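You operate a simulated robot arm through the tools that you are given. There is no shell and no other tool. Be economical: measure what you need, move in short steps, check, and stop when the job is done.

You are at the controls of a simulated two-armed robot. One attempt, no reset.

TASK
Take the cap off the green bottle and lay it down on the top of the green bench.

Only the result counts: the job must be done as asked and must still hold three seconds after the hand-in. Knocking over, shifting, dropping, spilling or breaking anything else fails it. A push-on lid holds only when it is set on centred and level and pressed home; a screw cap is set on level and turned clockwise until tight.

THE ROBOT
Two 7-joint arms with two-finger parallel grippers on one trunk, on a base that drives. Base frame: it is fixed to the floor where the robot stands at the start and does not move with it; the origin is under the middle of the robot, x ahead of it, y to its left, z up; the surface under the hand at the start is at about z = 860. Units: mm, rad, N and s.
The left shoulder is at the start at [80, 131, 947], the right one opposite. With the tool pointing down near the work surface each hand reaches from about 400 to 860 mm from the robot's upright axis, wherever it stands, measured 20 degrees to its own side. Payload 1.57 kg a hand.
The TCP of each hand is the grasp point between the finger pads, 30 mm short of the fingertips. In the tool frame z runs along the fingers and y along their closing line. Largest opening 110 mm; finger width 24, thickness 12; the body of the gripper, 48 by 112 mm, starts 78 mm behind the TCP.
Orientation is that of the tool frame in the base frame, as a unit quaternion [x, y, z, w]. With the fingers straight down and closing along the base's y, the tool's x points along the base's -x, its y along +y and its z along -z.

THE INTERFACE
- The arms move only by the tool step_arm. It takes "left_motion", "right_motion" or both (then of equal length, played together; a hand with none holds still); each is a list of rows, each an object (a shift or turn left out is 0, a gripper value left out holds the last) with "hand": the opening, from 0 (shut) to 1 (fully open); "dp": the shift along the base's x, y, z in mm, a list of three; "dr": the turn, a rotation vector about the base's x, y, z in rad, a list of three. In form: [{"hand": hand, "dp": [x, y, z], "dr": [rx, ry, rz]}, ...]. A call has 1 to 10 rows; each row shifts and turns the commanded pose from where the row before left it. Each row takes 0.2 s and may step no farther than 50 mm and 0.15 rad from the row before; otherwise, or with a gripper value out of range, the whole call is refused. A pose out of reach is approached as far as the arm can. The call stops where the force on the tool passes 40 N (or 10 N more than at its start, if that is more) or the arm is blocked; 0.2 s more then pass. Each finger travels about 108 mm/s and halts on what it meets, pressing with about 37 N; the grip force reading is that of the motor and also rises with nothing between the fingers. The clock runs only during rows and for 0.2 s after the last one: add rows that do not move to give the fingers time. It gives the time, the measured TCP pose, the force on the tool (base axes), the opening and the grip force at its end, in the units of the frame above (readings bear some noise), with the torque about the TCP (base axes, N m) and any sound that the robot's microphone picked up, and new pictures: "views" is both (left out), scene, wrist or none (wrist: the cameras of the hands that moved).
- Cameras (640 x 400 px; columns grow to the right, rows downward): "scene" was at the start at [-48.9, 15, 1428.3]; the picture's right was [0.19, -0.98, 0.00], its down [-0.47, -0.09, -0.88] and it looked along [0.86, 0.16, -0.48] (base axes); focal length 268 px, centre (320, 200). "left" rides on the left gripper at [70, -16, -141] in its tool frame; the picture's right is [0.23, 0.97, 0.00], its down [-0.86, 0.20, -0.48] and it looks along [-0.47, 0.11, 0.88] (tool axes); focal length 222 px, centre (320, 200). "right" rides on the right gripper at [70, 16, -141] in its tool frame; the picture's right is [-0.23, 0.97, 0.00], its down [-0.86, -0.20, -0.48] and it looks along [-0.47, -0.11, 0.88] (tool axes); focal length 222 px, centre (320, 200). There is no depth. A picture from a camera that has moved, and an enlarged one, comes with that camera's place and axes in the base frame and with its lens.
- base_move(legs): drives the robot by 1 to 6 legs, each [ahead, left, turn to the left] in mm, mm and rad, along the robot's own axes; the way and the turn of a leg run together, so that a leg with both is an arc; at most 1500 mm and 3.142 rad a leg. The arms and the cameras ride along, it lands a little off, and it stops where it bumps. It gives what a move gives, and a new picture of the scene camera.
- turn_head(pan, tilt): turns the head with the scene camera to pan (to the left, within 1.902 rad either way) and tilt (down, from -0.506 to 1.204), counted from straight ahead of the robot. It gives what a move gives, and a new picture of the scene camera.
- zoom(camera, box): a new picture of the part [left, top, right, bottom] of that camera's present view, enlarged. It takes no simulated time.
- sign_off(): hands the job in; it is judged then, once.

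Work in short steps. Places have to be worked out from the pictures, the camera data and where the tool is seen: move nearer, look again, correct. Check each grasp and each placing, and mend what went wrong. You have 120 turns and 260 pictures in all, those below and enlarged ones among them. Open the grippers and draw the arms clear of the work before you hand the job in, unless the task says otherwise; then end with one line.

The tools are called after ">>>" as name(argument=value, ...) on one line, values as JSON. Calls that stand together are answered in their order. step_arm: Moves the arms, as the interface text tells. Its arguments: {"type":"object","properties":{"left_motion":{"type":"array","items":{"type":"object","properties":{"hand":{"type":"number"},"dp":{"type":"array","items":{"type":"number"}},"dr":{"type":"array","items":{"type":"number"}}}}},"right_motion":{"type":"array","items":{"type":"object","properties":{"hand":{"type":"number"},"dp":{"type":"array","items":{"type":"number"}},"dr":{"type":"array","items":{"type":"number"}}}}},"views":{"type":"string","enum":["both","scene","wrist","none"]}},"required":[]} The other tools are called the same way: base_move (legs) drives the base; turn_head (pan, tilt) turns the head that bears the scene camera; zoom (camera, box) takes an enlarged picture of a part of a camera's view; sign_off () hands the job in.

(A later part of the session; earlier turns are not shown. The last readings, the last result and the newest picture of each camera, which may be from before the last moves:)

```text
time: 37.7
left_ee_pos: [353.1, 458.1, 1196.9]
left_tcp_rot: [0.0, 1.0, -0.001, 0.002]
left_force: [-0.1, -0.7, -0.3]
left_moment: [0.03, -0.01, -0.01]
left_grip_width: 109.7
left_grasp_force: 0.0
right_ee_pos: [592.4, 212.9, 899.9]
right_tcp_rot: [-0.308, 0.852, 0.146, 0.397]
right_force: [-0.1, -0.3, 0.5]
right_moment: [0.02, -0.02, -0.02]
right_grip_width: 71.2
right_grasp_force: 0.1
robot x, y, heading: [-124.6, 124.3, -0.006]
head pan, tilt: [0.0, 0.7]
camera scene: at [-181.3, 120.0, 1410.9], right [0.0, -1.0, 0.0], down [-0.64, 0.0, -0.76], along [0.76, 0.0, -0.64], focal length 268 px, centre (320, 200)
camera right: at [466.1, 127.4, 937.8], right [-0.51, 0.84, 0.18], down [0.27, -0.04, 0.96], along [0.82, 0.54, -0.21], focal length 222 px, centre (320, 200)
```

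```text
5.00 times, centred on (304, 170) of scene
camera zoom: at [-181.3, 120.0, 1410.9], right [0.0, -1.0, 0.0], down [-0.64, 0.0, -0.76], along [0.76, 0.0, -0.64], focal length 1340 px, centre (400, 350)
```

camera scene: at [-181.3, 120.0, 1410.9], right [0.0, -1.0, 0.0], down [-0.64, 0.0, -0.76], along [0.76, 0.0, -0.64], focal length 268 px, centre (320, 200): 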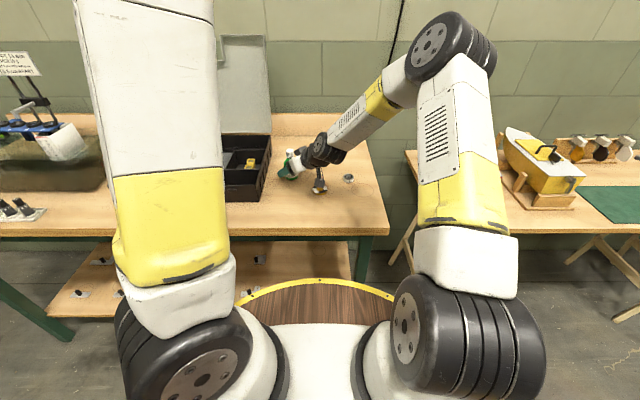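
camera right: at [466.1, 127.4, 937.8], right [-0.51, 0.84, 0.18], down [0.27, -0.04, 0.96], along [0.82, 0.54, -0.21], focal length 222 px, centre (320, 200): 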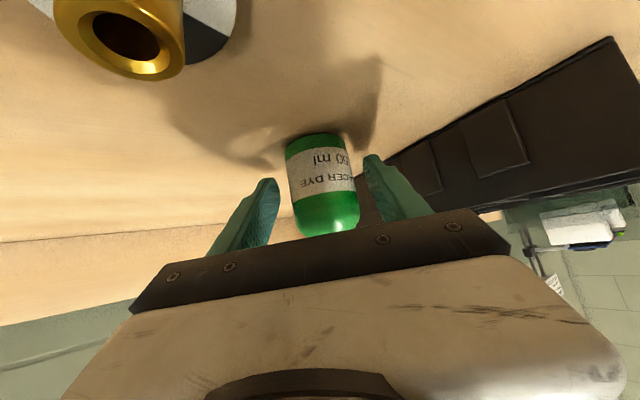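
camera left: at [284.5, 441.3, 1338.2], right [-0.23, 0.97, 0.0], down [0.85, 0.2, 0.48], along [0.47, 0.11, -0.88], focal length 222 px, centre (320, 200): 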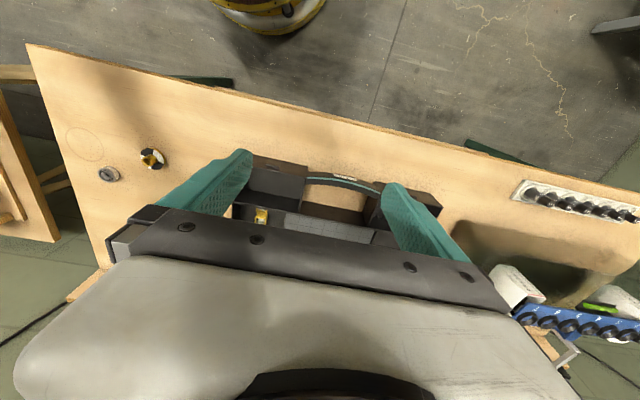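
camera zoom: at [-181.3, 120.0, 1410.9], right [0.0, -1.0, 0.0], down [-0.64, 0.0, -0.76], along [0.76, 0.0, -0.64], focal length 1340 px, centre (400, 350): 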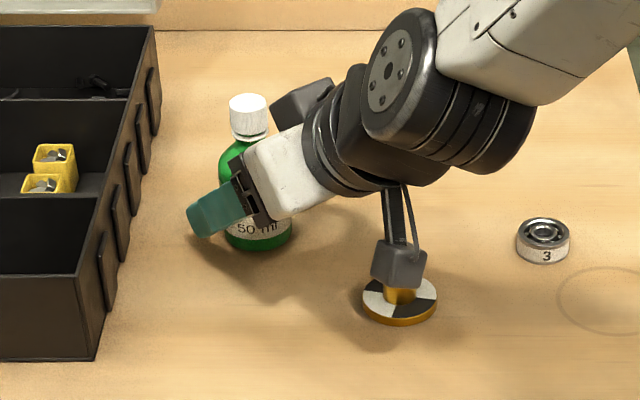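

Bottle sits between the fingers. Close the right gripper on the body.

>>> step_arm(right_motion=[{"hand": 0.5}, {"hand": 0.4}, {"hand": 0.3}, {}])

>>> zoom(camera="scene", box=[240, 130, 368, 210])

```text
time: 38.7
left_ee_pos: [353.5, 458.4, 1197.3]
left_tcp_rot: [0.001, 1.0, 0.0, 0.002]
left_force: [-0.4, -0.6, 0.3]
left_moment: [0.0, 0.0, 0.02]
left_grip_width: 110.1
left_grasp_force: 0.1
right_ee_pos: [593.9, 212.2, 899.8]
right_tcp_rot: [-0.308, 0.852, 0.145, 0.396]
right_force: [-0.2, -0.3, 0.5]
right_moment: [-0.01, -0.01, -0.01]
right_grip_width: 46.7
right_grasp_force: 36.8
robot x, y, heading: [-126.0, 121.2, -0.014]
head pan, tilt: [0.0, 0.7]
camera scene: at [-181.3, 120.1, 1410.9], right [0.0, -1.0, 0.0], down [-0.64, 0.0, -0.76], along [0.76, 0.0, -0.64], focal length 268 px, centre (320, 200)
camera right: at [466.1, 127.4, 938.0], right [-0.51, 0.84, 0.18], down [0.27, -0.04, 0.96], along [0.82, 0.54, -0.21], focal length 222 px, centre (320, 200)
```

scene: 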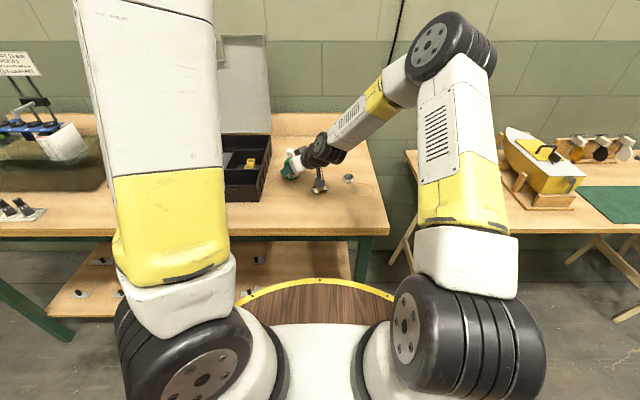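
right: 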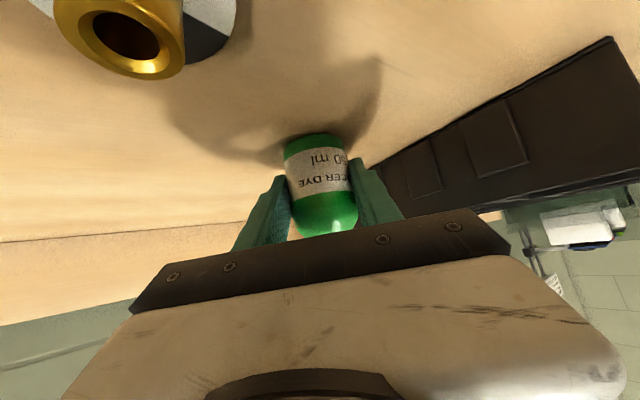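

```text
5.00 times, centred on (304, 170) of scene
camera zoom: at [-181.3, 120.1, 1410.9], right [0.0, -1.0, 0.0], down [-0.64, 0.0, -0.76], along [0.76, 0.0, -0.64], focal length 1340 px, centre (400, 350)
```

zoom: 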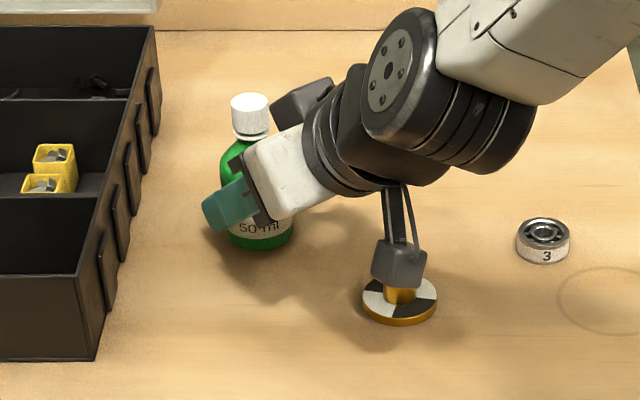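

Body held (46.7 mm). Bring the left hand above the cap at height, yawed −0.9 rad for an unscrew stroke.

>>> step_arm(left_motion=[{"hand": 0.5, "dp": [28, -28, 0], "dr": [0, 0, -0.1125]}, {"dp": [28, -28, 0], "dr": [0, 0, -0.1125]}, {"dp": [28, -28, 0], "dr": [0, 0, -0.1125]}, {"dp": [28, -28, 0], "dr": [0, 0, -0.1125]}, {"dp": [28, -28, 0], "dr": [0, 0, -0.1125]}, {"dp": [28, -28, 0], "dr": [0, 0, -0.1125]}, {"dp": [28, -28, 0], "dr": [0, 0, -0.1125]}, {"dp": [20, -20, -10], "dr": [0, 0, -0.1125]}, {}])

```text
time: 40.7
left_ee_pos: [474.7, 264.5, 1239.0]
left_tcp_rot: [0.323, 0.946, 0.003, 0.008]
left_force: [0.1, 0.2, 0.8]
left_moment: [0.01, -0.01, 0.0]
left_grip_width: 55.3
left_grasp_force: 0.1
left hand out of reach, approached as far as the arm can: row 1, 2, 3, 4, 5, 6, 7, 8
right_ee_pos: [594.3, 212.6, 900.0]
right_tcp_rot: [-0.309, 0.852, 0.146, 0.396]
right_force: [0.8, -0.4, 0.4]
right_moment: [-0.03, -0.03, 0.03]
right_grip_width: 46.4
right_grasp_force: 36.2
robot x, y, heading: [-125.8, 120.1, -0.006]
head pan, tilt: [0.0, 0.7]
camera scene: at [-181.3, 120.0, 1410.9], right [0.0, -1.0, 0.0], down [-0.64, 0.0, -0.76], along [0.76, 0.0, -0.64], focal length 268 px, centre (320, 200)
camera left: at [408.4, 293.6, 1380.4], right [0.41, 0.91, 0.01], down [0.79, -0.36, 0.49], along [0.45, -0.2, -0.87], focal length 222 px, centre (320, 200)
```

scene: 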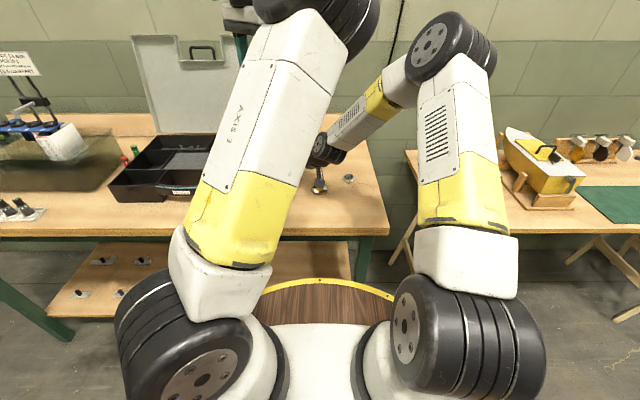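
left: 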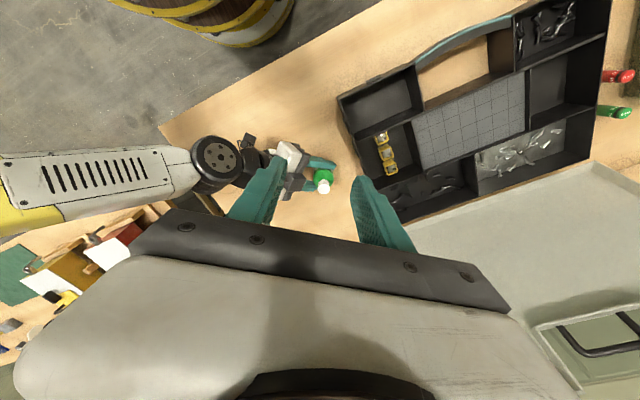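

The hand was too high to reach that far out; lower it first, then go forward.

>>> step_arm(left_motion=[{"dp": [5, 0, -35]}, {"dp": [5, 0, -35]}, {"dp": [5, 0, -35]}, {"dp": [10, -5, -30]}, {"dp": [20, -8, -5]}, {"dp": [20, -8, 0]}, {}])

```text
time: 42.3
left_ee_pos: [496.5, 255.3, 1119.6]
left_tcp_rot: [0.321, 0.947, 0.0, 0.005]
left_force: [-0.8, 0.3, -0.6]
left_moment: [-0.01, -0.01, -0.01]
left_grip_width: 55.2
left_grasp_force: 0.1
left hand out of reach, approached as far as the arm can: row 4, 5, 6
right_ee_pos: [593.7, 212.9, 899.7]
right_tcp_rot: [-0.309, 0.852, 0.146, 0.396]
right_force: [-1.1, 0.1, 2.9]
right_moment: [-0.01, -0.05, -0.02]
right_grip_width: 46.5
right_grasp_force: 37.4
robot x, y, heading: [-126.2, 121.7, -0.004]
head pan, tilt: [0.0, 0.7]
camera scene: at [-181.4, 120.0, 1410.9], right [0.0, -1.0, 0.0], down [-0.64, 0.0, -0.76], along [0.76, 0.0, -0.64], focal length 268 px, centre (320, 200)
camera left: at [431.2, 283.8, 1261.9], right [0.41, 0.91, 0.0], down [0.8, -0.36, 0.49], along [0.45, -0.2, -0.87], focal length 222 px, centre (320, 200)
```

scene: 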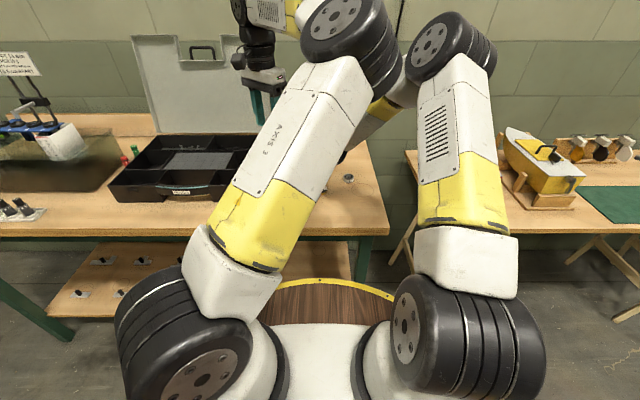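
left: 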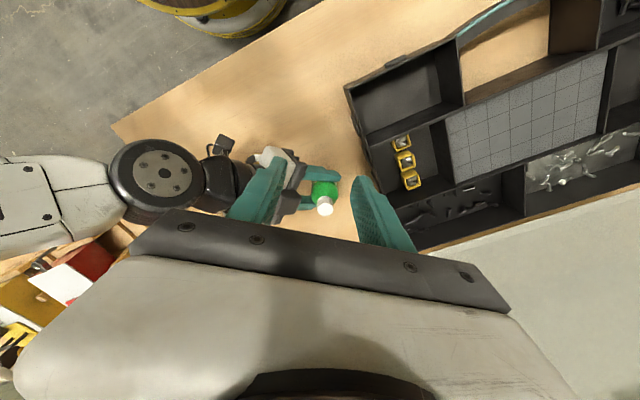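

The left elbow again folds inward—some joint is at its limit. Retreat outward while yawing the other way (+) to let the elbow swing back out.

>>> step_arm(left_motion=[{"dp": [-15, 15, 10], "dr": [0, 0, 0.15]}, {"dp": [-15, 20, 10], "dr": [0, 0, 0.15]}, {"dp": [-15, 20, 10], "dr": [0, 0, 0.15]}, {"dp": [-15, 20, 0], "dr": [0, 0, 0.15]}, {"dp": [-15, 20, 0], "dr": [0, 0, 0.15]}, {"dp": [0, 20, 0], "dr": [0, 0, 0.15]}, {"dp": [0, 20, 0], "dr": [0, 0, 0.15]}, {"dp": [0, 20, 0], "dr": [0, 0, 0.15]}, {"dp": [0, 20, 0], "dr": [0, 0, 0.15]}])

```text
time: 44.3
left_ee_pos: [422.5, 368.2, 1154.1]
left_tcp_rot: [-0.123, 0.992, 0.002, 0.006]
left_force: [0.6, -0.8, 0.0]
left_moment: [0.0, 0.02, -0.01]
left_grip_width: 55.0
left_grasp_force: 0.1
left hand out of reach, approached as far as the arm can: row 6, 7, 8, 9
right_ee_pos: [593.5, 212.6, 898.4]
right_tcp_rot: [-0.308, 0.852, 0.145, 0.397]
right_force: [1.1, -1.6, 2.0]
right_moment: [-0.11, -0.08, -0.05]
right_grip_width: 46.5
right_grasp_force: 37.0
robot x, y, heading: [-128.9, 122.3, -0.005]
head pan, tilt: [0.0, 0.7]
camera scene: at [-181.4, 120.0, 1410.9], right [0.0, -1.0, 0.0], down [-0.64, 0.0, -0.76], along [0.76, 0.0, -0.64], focal length 268 px, centre (320, 200)
camera left: at [358.4, 333.8, 1295.5], right [-0.46, 0.89, 0.0], down [0.77, 0.4, 0.49], along [0.43, 0.23, -0.87], focal length 222 px, centre (320, 200)
```

scene: 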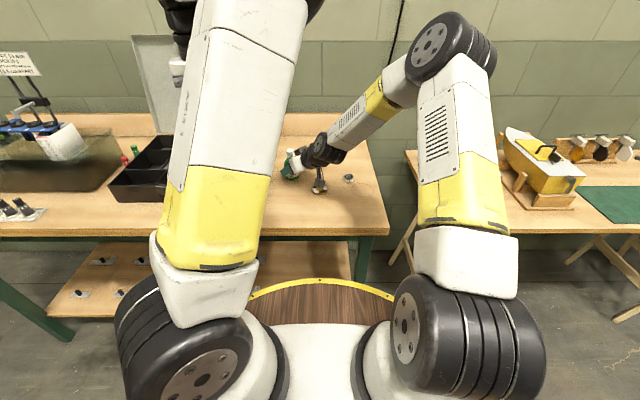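
left: 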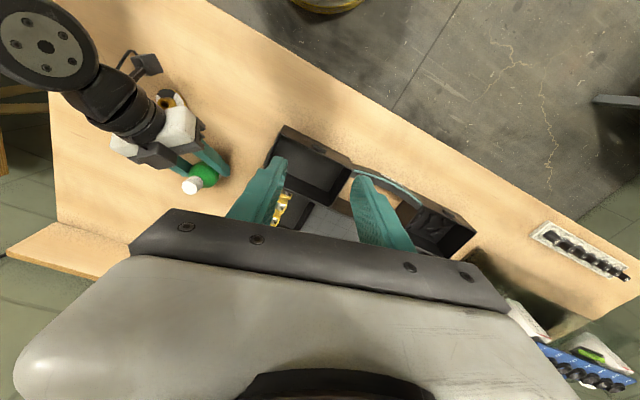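

Probe what limits the left arm: small pure yaw and outward steps.

>>> step_arm(left_motion=[{"dr": [0, 0, 0.1]}, {"dr": [0, 0, 0.1]}, {"dr": [0, 0, 0.1]}, {}], views="none")

>>> step_arm(left_motion=[{"dp": [-20, 0, 0]}, {"dp": [-20, 0, 0]}, {}], views="none")

>>> step_arm(left_motion=[{"dp": [0, 0, -20]}, {"dp": [0, 0, -20]}, {}], views="scene")

```text
time: 45.3
left_ee_pos: [423.1, 366.2, 1155.4]
left_tcp_rot: [-0.271, 0.963, 0.003, 0.005]
left_force: [0.2, 0.1, 0.1]
left_moment: [-0.03, 0.01, 0.01]
left_grip_width: 54.9
left_grasp_force: 0.1
right_ee_pos: [593.2, 212.7, 899.5]
right_tcp_rot: [-0.308, 0.852, 0.145, 0.397]
right_force: [-2.1, -0.7, 1.6]
right_moment: [-0.04, -0.02, -0.02]
right_grip_width: 46.4
right_grasp_force: 36.6
robot x, y, heading: [-126.7, 120.2, -0.005]
head pan, tilt: [0.0, 0.7]
```

```text
time: 46.1
left_ee_pos: [384.1, 366.9, 1154.8]
left_tcp_rot: [-0.271, 0.962, 0.004, 0.005]
left_force: [0.1, 0.4, -0.6]
left_moment: [0.01, -0.03, 0.01]
left_grip_width: 54.8
left_grasp_force: 0.0
right_ee_pos: [593.3, 213.6, 900.5]
right_tcp_rot: [-0.308, 0.853, 0.145, 0.397]
right_force: [0.0, -0.8, 1.9]
right_moment: [-0.05, -0.01, 0.0]
right_grip_width: 46.5
right_grasp_force: 36.9
robot x, y, heading: [-124.5, 123.0, -0.006]
head pan, tilt: [0.0, 0.7]
```

```text
time: 46.9
left_ee_pos: [385.1, 369.4, 1112.1]
left_tcp_rot: [-0.271, 0.962, 0.004, 0.005]
left_force: [0.2, 0.1, -0.5]
left_moment: [0.02, 0.0, 0.01]
left_grip_width: 55.0
left_grasp_force: 0.1
right_ee_pos: [594.4, 212.9, 900.5]
right_tcp_rot: [-0.308, 0.852, 0.145, 0.397]
right_force: [-0.1, -0.6, 1.6]
right_moment: [-0.04, -0.06, -0.02]
right_grip_width: 46.4
right_grasp_force: 37.3
robot x, y, heading: [-127.7, 121.9, -0.007]
head pan, tilt: [0.0, 0.7]
camera scene: at [-181.4, 120.0, 1410.9], right [0.0, -1.0, 0.0], down [-0.64, 0.0, -0.76], along [0.76, 0.0, -0.64], focal length 268 px, centre (320, 200)
```

scene: 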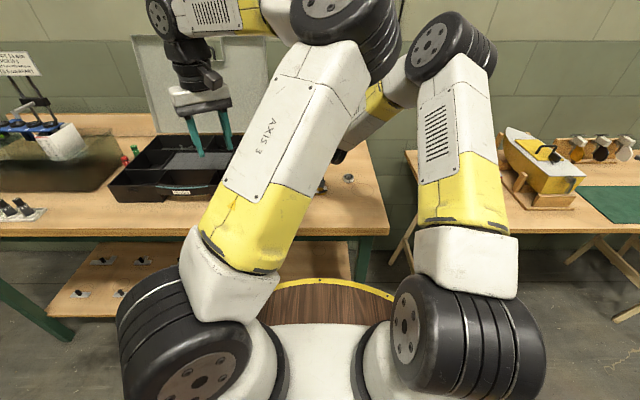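

Outward (+y) motion is what pushes the elbow out. Push the left hand further out and up to un-swivel it.

>>> step_arm(left_motion=[{"dp": [0, 30, 20]}, {"dp": [0, 30, 20]}, {"dp": [0, 30, 20]}, {"dp": [0, 40, 10]}, {"dp": [0, 40, 0]}, {"dp": [0, 40, 0]}, {"dp": [0, 40, 0]}, {"dp": [0, 40, 0]}, {"dp": [0, 40, 0]}, {"dp": [0, 40, 0]}], views="scene")

```text
time: 49.1
left_ee_pos: [362.1, 450.9, 1178.0]
left_tcp_rot: [-0.27, 0.963, 0.004, 0.009]
left_force: [-0.4, -0.1, 0.1]
left_moment: [-0.03, -0.01, 0.03]
left_grip_width: 55.0
left_grasp_force: 0.0
left hand out of reach, approached as far as the arm can: row 2, 3, 4, 5, 6, 7, 8, 9, 10
right_ee_pos: [593.6, 213.0, 899.0]
right_tcp_rot: [-0.308, 0.853, 0.145, 0.397]
right_force: [1.0, -1.1, 2.4]
right_moment: [-0.09, -0.01, -0.01]
right_grip_width: 46.3
right_grasp_force: 36.6
robot x, y, heading: [-129.3, 124.2, -0.002]
head pan, tilt: [0.0, 0.7]
camera scene: at [-181.5, 120.2, 1410.9], right [0.0, -1.0, 0.0], down [-0.64, 0.0, -0.76], along [0.76, 0.0, -0.64], focal length 268 px, centre (320, 200)
```

scene: 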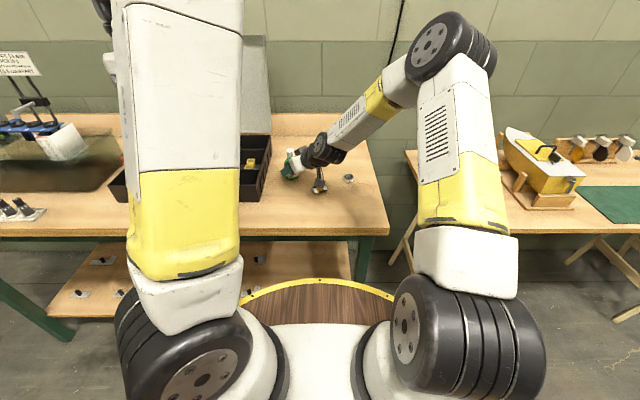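

Stuck against a limit; look at the left arm's shape.

>>> turn_head(pan=0.5, tilt=0.0)

```text
time: 50.2
left_ee_pos: [362.8, 450.3, 1177.9]
left_tcp_rot: [-0.27, 0.963, 0.004, 0.008]
left_force: [0.1, -1.2, -0.9]
left_moment: [0.03, 0.03, -0.01]
left_grip_width: 55.0
left_grasp_force: 0.1
right_ee_pos: [594.2, 214.7, 899.9]
right_tcp_rot: [-0.308, 0.852, 0.145, 0.397]
right_force: [0.2, -1.4, 2.2]
right_moment: [-0.08, -0.04, -0.04]
right_grip_width: 46.2
right_grasp_force: 36.8
robot x, y, heading: [-131.0, 122.3, -0.003]
head pan, tilt: [0.499, 0.0]
camera scene: at [-187.0, 163.1, 1474.7], right [0.47, -0.88, 0.0], down [0.0, 0.0, -1.0], along [0.88, 0.47, 0.0], focal length 268 px, centre (320, 200)
```

scene: 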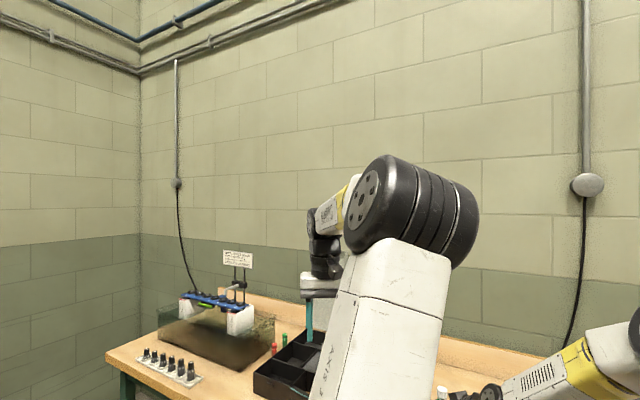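

The elbow is high and inside of the hand. Tilting the left tool to point inward (−y) should force the elbow outward; do this in free air.

>>> step_arm(left_motion=[{"dp": [0, -20, 2], "dr": [-0.15, 0, 0]}, {"dp": [0, -20, 5], "dr": [-0.15, 0, 0]}, {"dp": [0, -18, 8], "dr": [-0.15, 0, 0]}, {"dp": [0, -18, 10], "dr": [-0.15, 0, 0]}, {"dp": [0, -15, 12], "dr": [-0.15, 0, 0]}, {"dp": [0, -15, 12], "dr": [-0.15, 0, 0]}, {}], views="scene")

```text
time: 51.8
left_ee_pos: [359.6, 329.7, 1283.4]
left_tcp_rot: [-0.26, 0.923, -0.278, -0.057]
left_force: [0.8, 0.3, 0.2]
left_moment: [-0.02, 0.02, 0.0]
left_grip_width: 54.8
left_grasp_force: 0.0
left hand out of reach, approached as far as the arm can: row 1, 2, 3, 4, 5, 6
right_ee_pos: [593.4, 213.0, 899.7]
right_tcp_rot: [-0.308, 0.852, 0.146, 0.397]
right_force: [-0.9, 0.0, 1.9]
right_moment: [-0.01, -0.02, 0.0]
right_grip_width: 46.3
right_grasp_force: 37.5
robot x, y, heading: [-126.8, 120.2, 0.001]
head pan, tilt: [0.499, 0.0]
camera scene: at [-187.2, 163.1, 1474.8], right [0.47, -0.88, 0.0], down [0.0, 0.0, -1.0], along [0.88, 0.47, 0.0], focal length 268 px, centre (320, 200)
```

scene: 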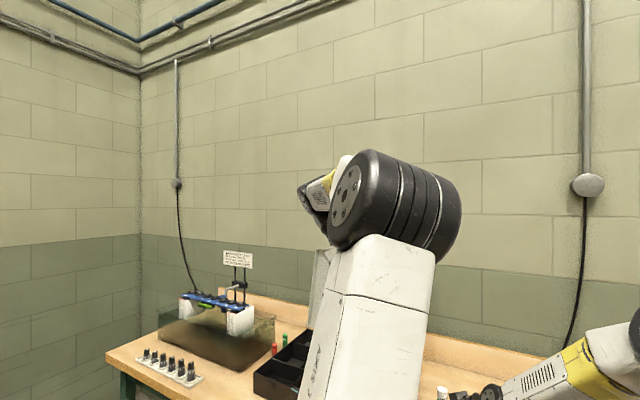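

Elbow moved a bit outward. Keep pushing the tilt.

>>> step_arm(left_motion=[{"dp": [0, -15, 5], "dr": [-0.15, 0, 0]}, {"dp": [0, -15, 5], "dr": [-0.15, 0, 0]}, {"dp": [0, -15, 5], "dr": [-0.15, 0, 0]}, {"dp": [0, -15, 0], "dr": [-0.15, 0, 0]}, {"dp": [0, -15, 0], "dr": [-0.15, 0, 0]}, {"dp": [0, -15, 0], "dr": [-0.15, 0, 0]}, {}], views="scene")

```text
time: 53.4
left_ee_pos: [322.0, 212.6, 1301.3]
left_tcp_rot: [-0.209, 0.71, -0.651, -0.165]
left_force: [0.2, -0.8, -0.6]
left_moment: [0.0, 0.02, -0.02]
left_grip_width: 54.8
left_grasp_force: 0.2
left hand out of reach, approached as far as the arm can: row 1, 2, 3, 4, 5, 6
right_ee_pos: [593.2, 213.3, 899.4]
right_tcp_rot: [-0.308, 0.853, 0.145, 0.397]
right_force: [-0.6, -0.8, 1.7]
right_moment: [-0.02, -0.01, 0.02]
right_grip_width: 46.4
right_grasp_force: 37.5
robot x, y, heading: [-130.9, 118.9, -0.006]
head pan, tilt: [0.499, 0.0]
camera scene: at [-187.1, 163.2, 1474.8], right [0.47, -0.88, 0.0], down [0.0, 0.0, -1.0], along [0.88, 0.47, 0.0], focal length 268 px, centre (320, 200)
```

scene: 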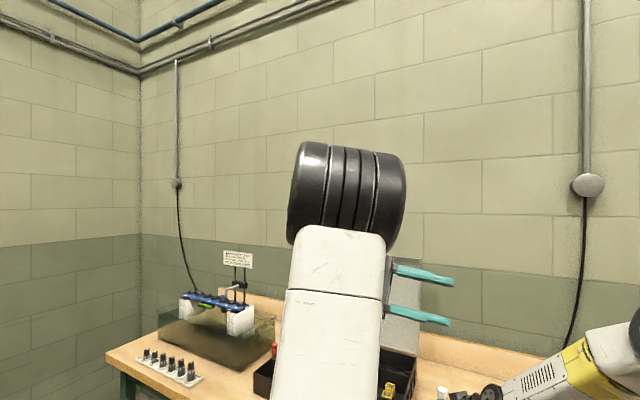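

The elbow has swung outward. Now un-tilt the tool gently, moving it forward.

>>> step_arm(left_motion=[{"dp": [10, 5, -15], "dr": [0.147, 0, 0]}, {"dp": [10, 5, -15], "dr": [0.147, 0, 0]}, {"dp": [10, 8, -15], "dr": [0.147, 0, 0]}, {"dp": [10, 8, -15], "dr": [0.147, 0, 0]}, {"dp": [10, 10, -15], "dr": [0.147, 0, 0]}, {"dp": [10, 10, -10], "dr": [0.147, 0, 0]}, {"dp": [10, 10, -10], "dr": [0.147, 0, 0]}, {"dp": [10, 10, -10], "dr": [0.147, 0, 0]}, {"dp": [10, 10, -10], "dr": [0.147, 0, 0]}, {"dp": [10, 10, -10], "dr": [0.147, 0, 0]}], views="scene")

```text
time: 55.6
left_ee_pos: [424.7, 299.9, 1174.7]
left_tcp_rot: [-0.266, 0.964, -0.007, 0.017]
left_force: [-0.2, 0.5, -0.2]
left_moment: [-0.01, -0.01, 0.02]
left_grip_width: 55.0
left_grasp_force: 0.1
right_ee_pos: [594.1, 212.7, 898.9]
right_tcp_rot: [-0.308, 0.852, 0.146, 0.397]
right_force: [1.0, -0.2, 0.0]
right_moment: [-0.04, -0.01, -0.02]
right_grip_width: 46.3
right_grasp_force: 37.1
robot x, y, heading: [-129.4, 120.7, -0.004]
head pan, tilt: [0.499, 0.0]
camera scene: at [-187.2, 163.4, 1474.7], right [0.47, -0.88, 0.0], down [0.0, 0.0, -1.0], along [0.88, 0.47, 0.0], focal length 268 px, centre (320, 200)
```

scene: 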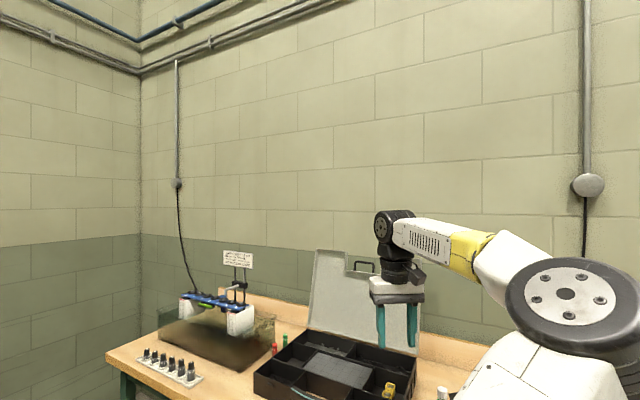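

The elbow folded in again as the wrist travelled inward. Redo the inward-pointing tilt, this time keeping the wrist far out to the left.

>>> step_arm(left_motion=[{"dp": [-9, 0, 17], "dr": [-0.15, 0, 0]}, {"dp": [-9, 0, 17], "dr": [-0.15, 0, 0]}, {"dp": [-9, 0, 17], "dr": [-0.15, 0, 0]}, {"dp": [-9, 0, 17], "dr": [-0.15, 0, 0]}, {"dp": [-9, 0, 17], "dr": [-0.15, 0, 0]}, {"dp": [-9, 0, 17], "dr": [-0.15, 0, 0]}, {"dp": [-9, 0, 17], "dr": [-0.15, 0, 0]}, {"dp": [-9, 0, 17], "dr": [-0.15, 0, 0]}, {"dp": [-9, 0, 10], "dr": [-0.15, 0, 0]}, {"dp": [-9, 0, 10], "dr": [-0.15, 0, 0]}], views="scene")

>>> step_arm(left_motion=[{"dp": [0, 20, 0], "dr": [-0.1, 0, 0]}, {"dp": [0, 20, 0], "dr": [0, 0, -0.1]}, {"dp": [0, 20, 0], "dr": [0, 0, -0.1]}, {"dp": [0, 20, 0], "dr": [0, 0, -0.1]}, {"dp": [0, 20, 0], "dr": [0, 0, -0.1]}, {"dp": [0, 20, 0], "dr": [0, 0, -0.1]}], views="scene")

```text
time: 57.8
left_ee_pos: [284.9, 260.0, 1314.4]
left_tcp_rot: [-0.204, 0.701, -0.662, -0.167]
left_force: [-0.9, -1.4, -0.9]
left_moment: [0.02, -0.01, -0.01]
left_grip_width: 55.1
left_grasp_force: 0.0
left hand out of reach, approached as far as the arm can: row 4, 5, 6, 7, 8, 9, 10
right_ee_pos: [593.6, 213.2, 899.2]
right_tcp_rot: [-0.308, 0.852, 0.145, 0.398]
right_force: [-0.1, -0.2, 0.8]
right_moment: [0.01, -0.02, 0.01]
right_grip_width: 46.2
right_grasp_force: 37.1
robot x, y, heading: [-129.6, 120.0, -0.004]
head pan, tilt: [0.499, 0.0]
camera scene: at [-187.0, 163.0, 1474.8], right [0.47, -0.88, 0.0], down [0.0, 0.0, -1.0], along [0.88, 0.47, 0.0], focal length 268 px, centre (320, 200)
```

scene: 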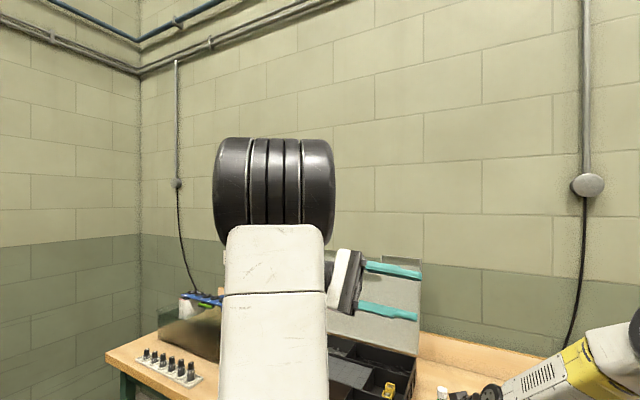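

```text
time: 59.2
left_ee_pos: [228.9, 307.7, 1267.6]
left_tcp_rot: [-0.034, 0.696, -0.643, -0.318]
left_force: [0.6, -0.6, 0.2]
left_moment: [-0.01, -0.01, 0.0]
left_grip_width: 55.1
left_grasp_force: 0.0
left hand out of reach, approached as far as the arm can: row 1, 2, 3, 4, 5, 6
right_ee_pos: [593.0, 212.1, 899.3]
right_tcp_rot: [-0.308, 0.852, 0.145, 0.397]
right_force: [-0.5, -0.4, 1.4]
right_moment: [0.03, -0.06, 0.0]
right_grip_width: 46.6
right_grasp_force: 37.2
robot x, y, heading: [-127.8, 116.1, -0.006]
head pan, tilt: [0.499, 0.0]
camera scene: at [-187.2, 162.9, 1474.8], right [0.47, -0.88, 0.0], down [0.0, 0.0, -1.0], along [0.88, 0.47, 0.0], focal length 268 px, centre (320, 200)
```

scene: 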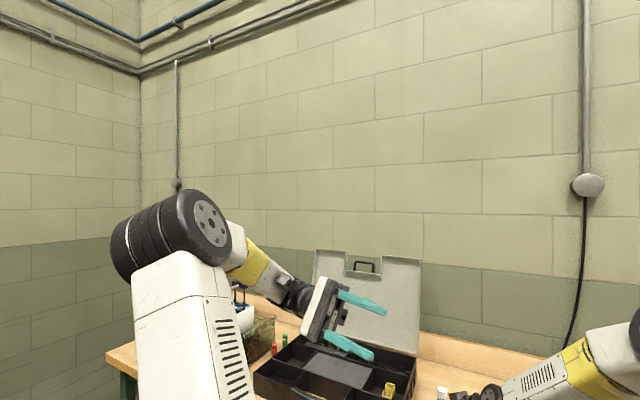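

The elbow is now outside, as at the start. Undo the yaw, then un-tilt while moving forward.

>>> step_arm(left_motion=[{"dp": [35, 0, 0], "dr": [0, 0, 0.11]}, {"dp": [35, 0, 0], "dr": [0, 0, 0.11]}, {"dp": [30, 0, 0], "dr": [0, 0, 0.11]}, {"dp": [20, 0, 0], "dr": [0, 0, 0.1]}, {"dp": [5, 8, -5], "dr": [0.145, 0, 0]}, {"dp": [5, 8, -8], "dr": [0.145, 0, 0]}, {"dp": [5, 8, -10], "dr": [0.145, 0, 0]}, {"dp": [5, 8, -10], "dr": [0.145, 0, 0]}, {"dp": [5, 8, -10], "dr": [0.145, 0, 0]}], views="scene")

```text
time: 61.2
left_ee_pos: [373.0, 351.3, 1225.3]
left_tcp_rot: [-0.232, 0.875, -0.412, -0.098]
left_force: [0.3, -0.3, -0.7]
left_moment: [-0.02, -0.01, 0.03]
left_grip_width: 55.0
left_grasp_force: 0.1
right_ee_pos: [593.9, 213.4, 899.1]
right_tcp_rot: [-0.307, 0.853, 0.145, 0.397]
right_force: [-0.8, -0.6, 0.9]
right_moment: [-0.04, -0.05, -0.03]
right_grip_width: 46.2
right_grasp_force: 36.9
robot x, y, heading: [-130.4, 125.3, -0.004]
head pan, tilt: [0.499, 0.0]
camera scene: at [-187.2, 163.3, 1474.7], right [0.47, -0.88, 0.0], down [0.0, 0.0, -1.0], along [0.88, 0.47, 0.0], focal length 268 px, centre (320, 200)
```

scene: 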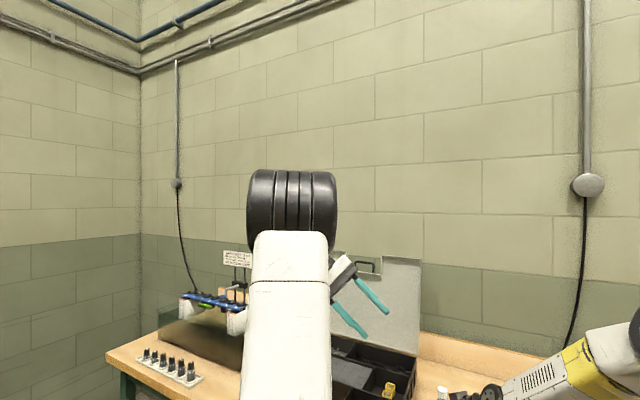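

The un-yaw pulled the elbow partly back. I'll go back to the pushed-out pose, then un-tilt about the wrist without moving the wrist.

>>> step_arm(left_motion=[{"dp": [-5, -8, 10], "dr": [-0.145, 0, 0]}, {"dp": [-5, -8, 10], "dr": [-0.145, 0, 0]}, {"dp": [-5, -8, 10], "dr": [-0.145, 0, 0]}, {"dp": [-5, -8, 8], "dr": [-0.145, 0, 0]}, {"dp": [-5, -8, 5], "dr": [-0.145, 0, 0]}, {"dp": [-30, 5, 0], "dr": [0, 0, -0.14]}, {"dp": [-35, 5, 0], "dr": [0, 0, -0.14]}, {"dp": [-35, 10, 0], "dr": [0, 0, -0.14]}, {"dp": [-35, 10, 0], "dr": [0, 0, -0.14]}, {"dp": [-20, 10, 0], "dr": [0, 0, -0.1]}], views="none")

>>> step_arm(left_motion=[{"dp": [-10, 20, 0], "dr": [0, 0, -0.1]}, {"dp": [-10, 20, 0], "dr": [0, 0, -0.1]}, {}], views="scene")

```text
time: 63.4
left_ee_pos: [184.7, 318.4, 1229.8]
left_tcp_rot: [0.045, 0.695, -0.602, -0.389]
left_force: [0.4, -0.7, 0.7]
left_moment: [-0.02, 0.01, -0.02]
left_grip_width: 54.8
left_grasp_force: 0.1
left hand out of reach, approached as far as the arm can: row 8, 9, 10
right_ee_pos: [594.0, 213.2, 899.4]
right_tcp_rot: [-0.308, 0.852, 0.145, 0.397]
right_force: [-0.7, 0.2, 0.8]
right_moment: [-0.05, -0.01, 0.0]
right_grip_width: 46.5
right_grasp_force: 36.6
robot x, y, heading: [-129.6, 120.0, -0.003]
head pan, tilt: [0.499, 0.0]
```

```text
time: 64.2
left_ee_pos: [155.6, 323.9, 1194.8]
left_tcp_rot: [0.115, 0.687, -0.561, -0.448]
left_force: [0.2, -0.1, -0.2]
left_moment: [0.0, 0.0, 0.02]
left_grip_width: 54.7
left_grasp_force: 0.1
left hand out of reach, approached as far as the arm can: row 1, 2
right_ee_pos: [593.8, 212.6, 899.4]
right_tcp_rot: [-0.308, 0.853, 0.145, 0.396]
right_force: [-0.2, -0.7, 0.6]
right_moment: [-0.04, -0.05, 0.01]
right_grip_width: 46.6
right_grasp_force: 37.1
robot x, y, heading: [-128.2, 121.8, -0.001]
head pan, tilt: [0.499, 0.0]
camera scene: at [-187.1, 163.2, 1474.8], right [0.47, -0.88, 0.0], down [0.0, 0.0, -1.0], along [0.88, 0.47, 0.0], focal length 268 px, centre (320, 200)
```

scene: 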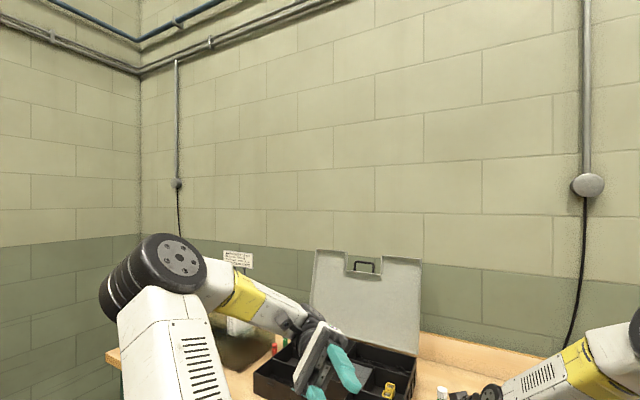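

Now un-tilt to vertical roughly about the wrist.

>>> step_arm(left_motion=[{"dp": [8, 5, -12], "dr": [0.097, -0.108, 0]}, {"dp": [8, 5, -12], "dr": [0.097, -0.108, 0]}, {"dp": [8, 5, -12], "dr": [0.097, -0.108, 0]}, {"dp": [10, 6, -12], "dr": [0.097, -0.108, 0]}, {"dp": [17, 11, -8], "dr": [0.097, -0.108, 0]}, {"dp": [17, 11, -8], "dr": [0.097, -0.108, 0]}, {"dp": [17, 11, -8], "dr": [0.097, -0.108, 0]}, {"dp": [18, 12, -8], "dr": [0.097, -0.108, 0]}, {"dp": [20, 13, -4], "dr": [0.097, -0.108, 0]}, {"dp": [20, 13, -4], "dr": [0.097, -0.108, 0]}], views="scene")

```text
time: 66.4
left_ee_pos: [302.9, 397.9, 1108.9]
left_tcp_rot: [0.158, 0.98, -0.092, -0.076]
left_force: [0.8, 0.4, -0.7]
left_moment: [-0.04, 0.01, -0.02]
left_grip_width: 55.2
left_grasp_force: 0.0
left hand out of reach, approached as far as the arm can: row 2, 3
right_ee_pos: [592.3, 211.4, 900.0]
right_tcp_rot: [-0.308, 0.852, 0.145, 0.397]
right_force: [-1.0, -0.2, 0.2]
right_moment: [-0.01, -0.01, -0.01]
right_grip_width: 46.2
right_grasp_force: 37.5
robot x, y, heading: [-128.7, 120.1, -0.007]
head pan, tilt: [0.499, 0.0]
camera scene: at [-187.1, 163.4, 1474.8], right [0.47, -0.88, 0.0], down [0.0, 0.0, -1.0], along [0.88, 0.47, 0.0], focal length 268 px, centre (320, 200)
```

scene: 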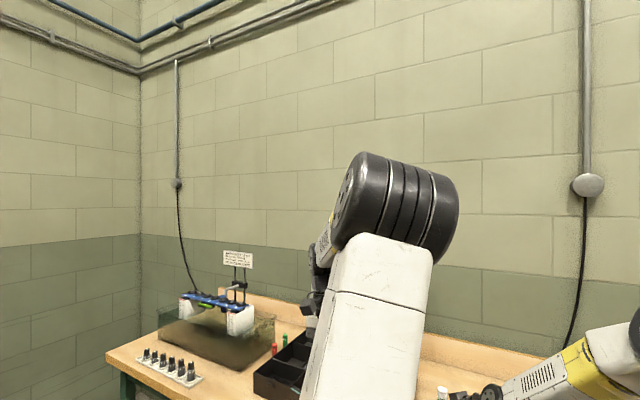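

Elbow returns to mid when un-tilting close to the body. New idea: push the elbow out again, then extend forward with the tool still pointing inward, and un-tilt only when extended.

>>> step_arm(left_motion=[{"dp": [0, -5, 20], "dr": [-0.15, 0.05, 0]}, {"dp": [0, -5, 20], "dr": [-0.15, 0.05, 0]}, {"dp": [0, -5, 20], "dr": [-0.15, 0.0, 0]}, {"dp": [0, -8, 20], "dr": [-0.15, 0, 0]}, {"dp": [0, -8, 20], "dr": [-0.15, 0, 0]}, {"dp": [0, -8, 20], "dr": [-0.15, 0, 0]}, {"dp": [0, -8, 15], "dr": [-0.15, 0, 0]}, {"dp": [0, -8, 10], "dr": [-0.15, 0, 0]}, {"dp": [0, -8, 10], "dr": [-0.15, 0, 0]}], views="scene")

```text
refused: row 1 steps farther than a row can; nothing moved
```

>>> step_arm(left_motion=[{"dp": [0, -5, 20], "dr": [-0.14, 0.05, 0]}, {"dp": [0, -5, 20], "dr": [-0.14, 0.05, 0]}, {"dp": [0, -5, 20], "dr": [-0.15, 0.0, 0]}, {"dp": [0, -8, 20], "dr": [-0.15, 0, 0]}, {"dp": [0, -8, 20], "dr": [-0.15, 0, 0]}, {"dp": [0, -8, 20], "dr": [-0.15, 0, 0]}, {"dp": [0, -8, 15], "dr": [-0.15, 0, 0]}, {"dp": [0, -8, 10], "dr": [-0.15, 0, 0]}, {"dp": [0, -8, 10], "dr": [-0.15, 0, 0]}], views="scene")

```text
time: 68.4
left_ee_pos: [301.2, 335.2, 1264.4]
left_tcp_rot: [0.191, 0.705, -0.683, -0.007]
left_force: [0.0, 0.5, -0.4]
left_moment: [0.01, 0.0, 0.0]
left_grip_width: 55.0
left_grasp_force: 0.0
right_ee_pos: [592.5, 212.5, 900.2]
right_tcp_rot: [-0.308, 0.853, 0.145, 0.396]
right_force: [-1.5, -1.2, 0.1]
right_moment: [0.02, 0.01, -0.05]
right_grip_width: 46.5
right_grasp_force: 37.7
robot x, y, heading: [-127.5, 119.8, -0.006]
head pan, tilt: [0.499, 0.0]
camera scene: at [-187.1, 163.2, 1474.8], right [0.47, -0.88, 0.0], down [0.0, 0.0, -1.0], along [0.88, 0.47, 0.0], focal length 268 px, centre (320, 200)
```

scene: 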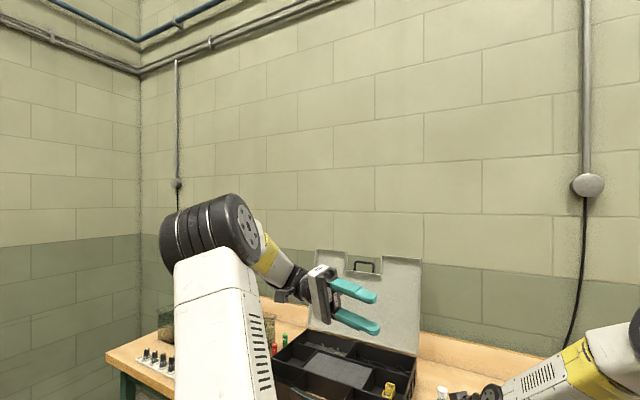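

Good: elbow out with no limits hit. Now extend forward with this orientation.

>>> step_arm(left_motion=[{"dp": [25, -5, -3]}, {"dp": [25, -5, -3]}, {"dp": [25, -5, -3]}, {"dp": [25, -5, -3]}, {"dp": [25, -8, -3]}, {"dp": [25, -8, -3]}, {"dp": [25, -8, -3]}, {"dp": [25, -8, -3]}], views="scene")

```text
time: 70.2
left_ee_pos: [504.0, 284.1, 1238.2]
left_tcp_rot: [0.191, 0.706, -0.682, -0.008]
left_force: [-0.4, 0.7, 0.0]
left_moment: [0.04, 0.01, 0.03]
left_grip_width: 55.3
left_grasp_force: 0.0
right_ee_pos: [594.6, 212.9, 900.1]
right_tcp_rot: [-0.308, 0.852, 0.145, 0.397]
right_force: [0.5, 0.6, 0.3]
right_moment: [-0.01, 0.01, -0.03]
right_grip_width: 46.2
right_grasp_force: 37.4
robot x, y, heading: [-127.0, 122.3, -0.001]
head pan, tilt: [0.499, 0.0]
camera scene: at [-187.2, 163.3, 1474.7], right [0.47, -0.88, 0.0], down [0.0, 0.0, -1.0], along [0.88, 0.47, 0.0], focal length 268 px, centre (320, 200)
```

scene: 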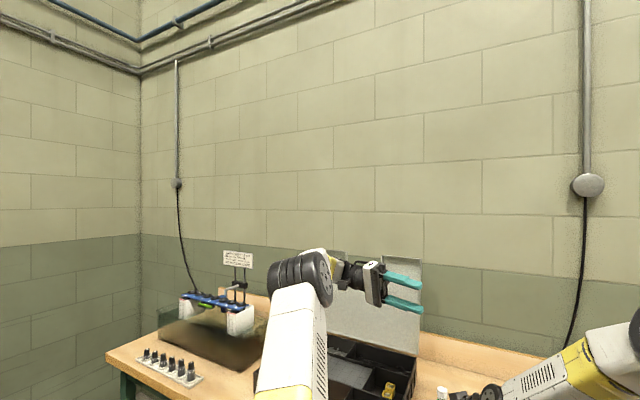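

Un-tilt here, extended, with modest motion of the TCP.

>>> step_arm(left_motion=[{"dp": [3, 5, -12], "dr": [0.143, -0.0405, 0]}, {"dp": [3, 5, -12], "dr": [0.143, -0.0405, 0]}, {"dp": [3, 5, -12], "dr": [0.143, -0.0405, 0]}, {"dp": [3, 5, -12], "dr": [0.143, -0.0405, 0]}, {"dp": [3, 5, -12], "dr": [0.143, -0.0405, 0]}, {"dp": [3, 5, -12], "dr": [0.143, -0.0405, 0]}, {"dp": [3, 5, -12], "dr": [0.143, -0.0405, 0]}, {"dp": [3, 5, -12], "dr": [0.143, -0.0405, 0]}, {"dp": [3, 0, -12], "dr": [0.143, -0.0405, 0]}, {"dp": [3, 0, -12], "dr": [0.143, -0.0405, 0]}], views="scene")

```text
time: 72.4
left_ee_pos: [531.7, 322.9, 1118.8]
left_tcp_rot: [0.262, 0.965, -0.007, 0.0]
left_force: [-0.3, 0.3, -0.8]
left_moment: [-0.02, -0.01, -0.01]
left_grip_width: 54.9
left_grasp_force: 0.1
right_ee_pos: [594.1, 212.5, 900.7]
right_tcp_rot: [-0.308, 0.852, 0.146, 0.397]
right_force: [-0.4, -0.9, 0.2]
right_moment: [-0.01, 0.02, -0.02]
right_grip_width: 46.1
right_grasp_force: 37.2
robot x, y, heading: [-127.0, 122.1, -0.003]
head pan, tilt: [0.499, 0.0]
camera scene: at [-187.0, 163.6, 1474.7], right [0.48, -0.88, 0.0], down [0.0, 0.0, -1.0], along [0.88, 0.48, 0.0], focal length 268 px, centre (320, 200)
```

scene: 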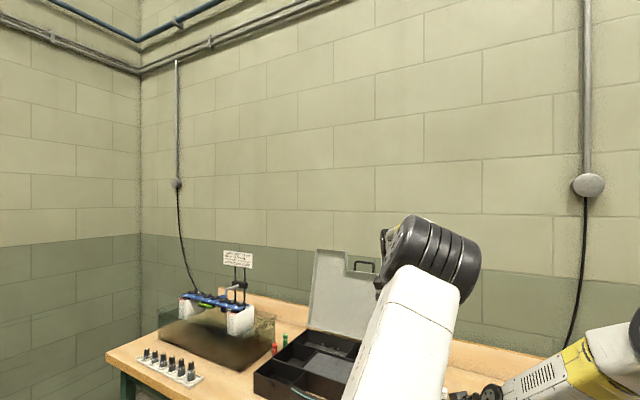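

Vertical, elbow acceptable, no limits hit. Approach to above the cap.

>>> step_arm(left_motion=[{"dp": [14, -20, -13]}, {"dp": [14, -20, -13]}, {"dp": [14, -20, -13]}, {"dp": [14, -20, -10]}, {}], views="both")

>>> turn_head(pan=0.0, tilt=0.5)

```text
time: 73.6
left_ee_pos: [589.9, 242.7, 1070.2]
left_tcp_rot: [0.263, 0.965, -0.008, 0.001]
left_force: [0.3, 0.1, -0.3]
left_moment: [-0.01, 0.01, -0.02]
left_grip_width: 54.9
left_grasp_force: 0.0
right_ee_pos: [594.4, 213.5, 899.3]
right_tcp_rot: [-0.309, 0.852, 0.146, 0.396]
right_force: [-0.9, 0.2, -0.6]
right_moment: [0.0, -0.03, 0.04]
right_grip_width: 46.1
right_grasp_force: 36.7
robot x, y, heading: [-130.7, 119.9, -0.004]
head pan, tilt: [0.499, 0.0]
camera scene: at [-187.0, 163.2, 1474.8], right [0.47, -0.88, 0.0], down [0.0, 0.0, -1.0], along [0.88, 0.47, 0.0], focal length 268 px, centre (320, 200)
camera left: at [523.3, 265.3, 1212.0], right [0.3, 0.95, -0.02], down [0.84, -0.25, 0.48], along [0.45, -0.16, -0.88], focal length 222 px, centre (320, 200)
```

scene: 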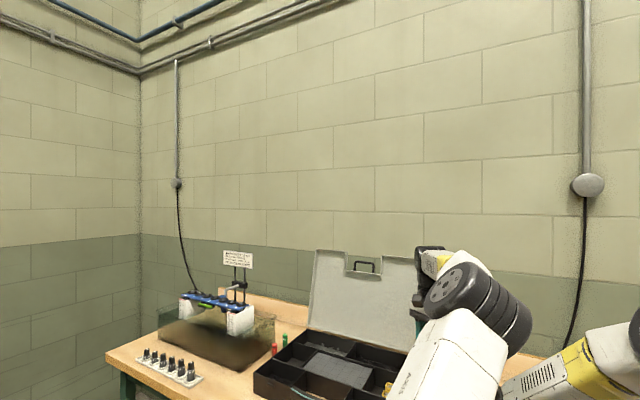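
left: 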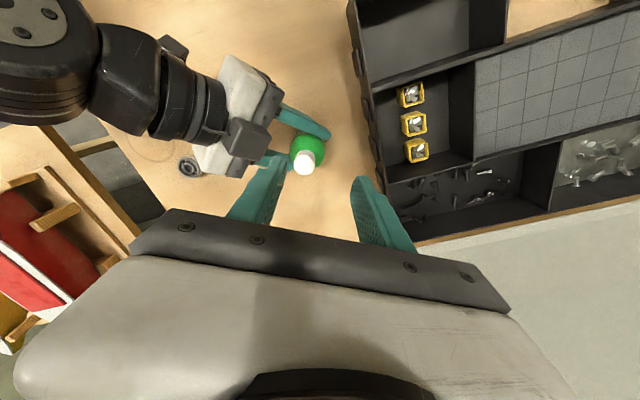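

```text
time: 74.5
left_ee_pos: [591.4, 241.5, 1069.2]
left_tcp_rot: [0.262, 0.965, -0.009, 0.001]
left_force: [-0.3, 0.1, 0.0]
left_moment: [-0.02, 0.02, -0.02]
left_grip_width: 55.2
left_grasp_force: 0.2
right_ee_pos: [593.7, 212.6, 900.5]
right_tcp_rot: [-0.309, 0.853, 0.146, 0.396]
right_force: [1.1, -0.3, -0.2]
right_moment: [-0.02, 0.03, 0.01]
right_grip_width: 46.3
right_grasp_force: 37.4
robot x, y, heading: [-126.9, 125.9, -0.008]
head pan, tilt: [0.0, 0.499]
camera scene: at [-175.2, 120.1, 1428.7], right [0.0, -1.0, 0.0], down [-0.48, 0.0, -0.88], along [0.88, 0.0, -0.48], focal length 268 px, centre (320, 200)
```

scene: 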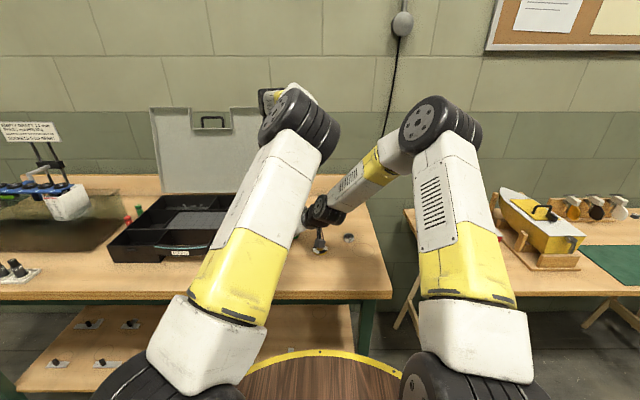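

Cap seen at ≈(597.5, 217.5) consistent. Move over it, yaw to about −1.0, level the tool, and lower to z≈1015 for a check.

>>> step_arm(left_motion=[{"hand": 0.4, "dp": [2, -8, 0], "dr": [0.018, 0, -0.12]}, {"dp": [2, -8, 0], "dr": [0, 0, -0.12]}, {"dp": [2, -8, -15], "dr": [0, 0, -0.12]}, {"dp": [0, 0, -20], "dr": [0, 0, -0.12]}, {"dp": [0, 0, -20]}, {}], views="both")

>>> zoom(camera="left", box=[220, 110, 420, 235])

```text
time: 75.9
left_ee_pos: [593.6, 221.0, 1013.5]
left_tcp_rot: [0.484, 0.875, 0.001, -0.002]
left_force: [0.3, 0.0, -0.4]
left_moment: [-0.02, 0.03, 0.02]
left_grip_width: 43.7
left_grasp_force: 0.2
right_ee_pos: [594.1, 212.5, 899.7]
right_tcp_rot: [-0.308, 0.853, 0.145, 0.397]
right_force: [0.1, 0.1, 1.7]
right_moment: [-0.02, -0.04, -0.05]
right_grip_width: 46.2
right_grasp_force: 37.6
robot x, y, heading: [-126.4, 126.2, -0.008]
head pan, tilt: [0.0, 0.499]
camera scene: at [-175.2, 120.0, 1428.6], right [0.0, -1.0, 0.0], down [-0.48, 0.0, -0.88], along [0.88, 0.0, -0.48], focal length 268 px, centre (320, 200)
camera left: at [544.2, 269.8, 1155.9], right [0.7, 0.71, 0.0], down [0.62, -0.62, 0.47], along [0.34, -0.33, -0.88], focal length 222 px, centre (320, 200)
```

scene: 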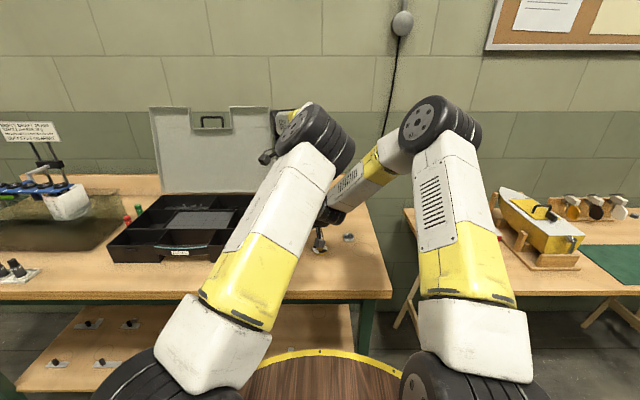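
left: 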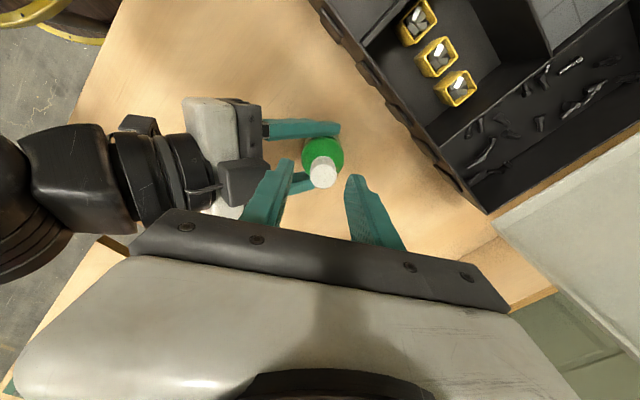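

```text
3.20 times, centred on (320, 172) of left
camera zoom: at [544.2, 269.8, 1155.9], right [0.7, 0.71, 0.0], down [0.62, -0.62, 0.47], along [0.34, -0.33, -0.88], focal length 711 px, centre (320, 288)
```

zoom: 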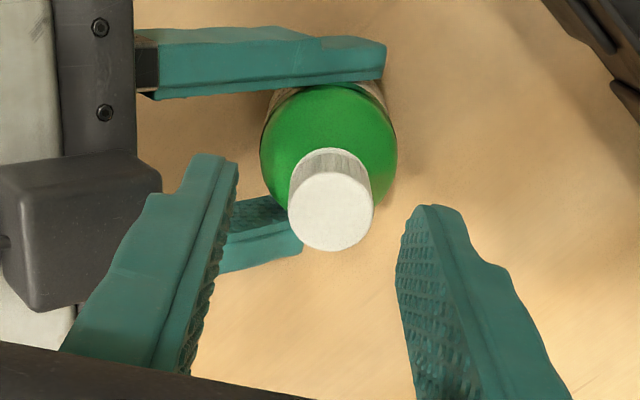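

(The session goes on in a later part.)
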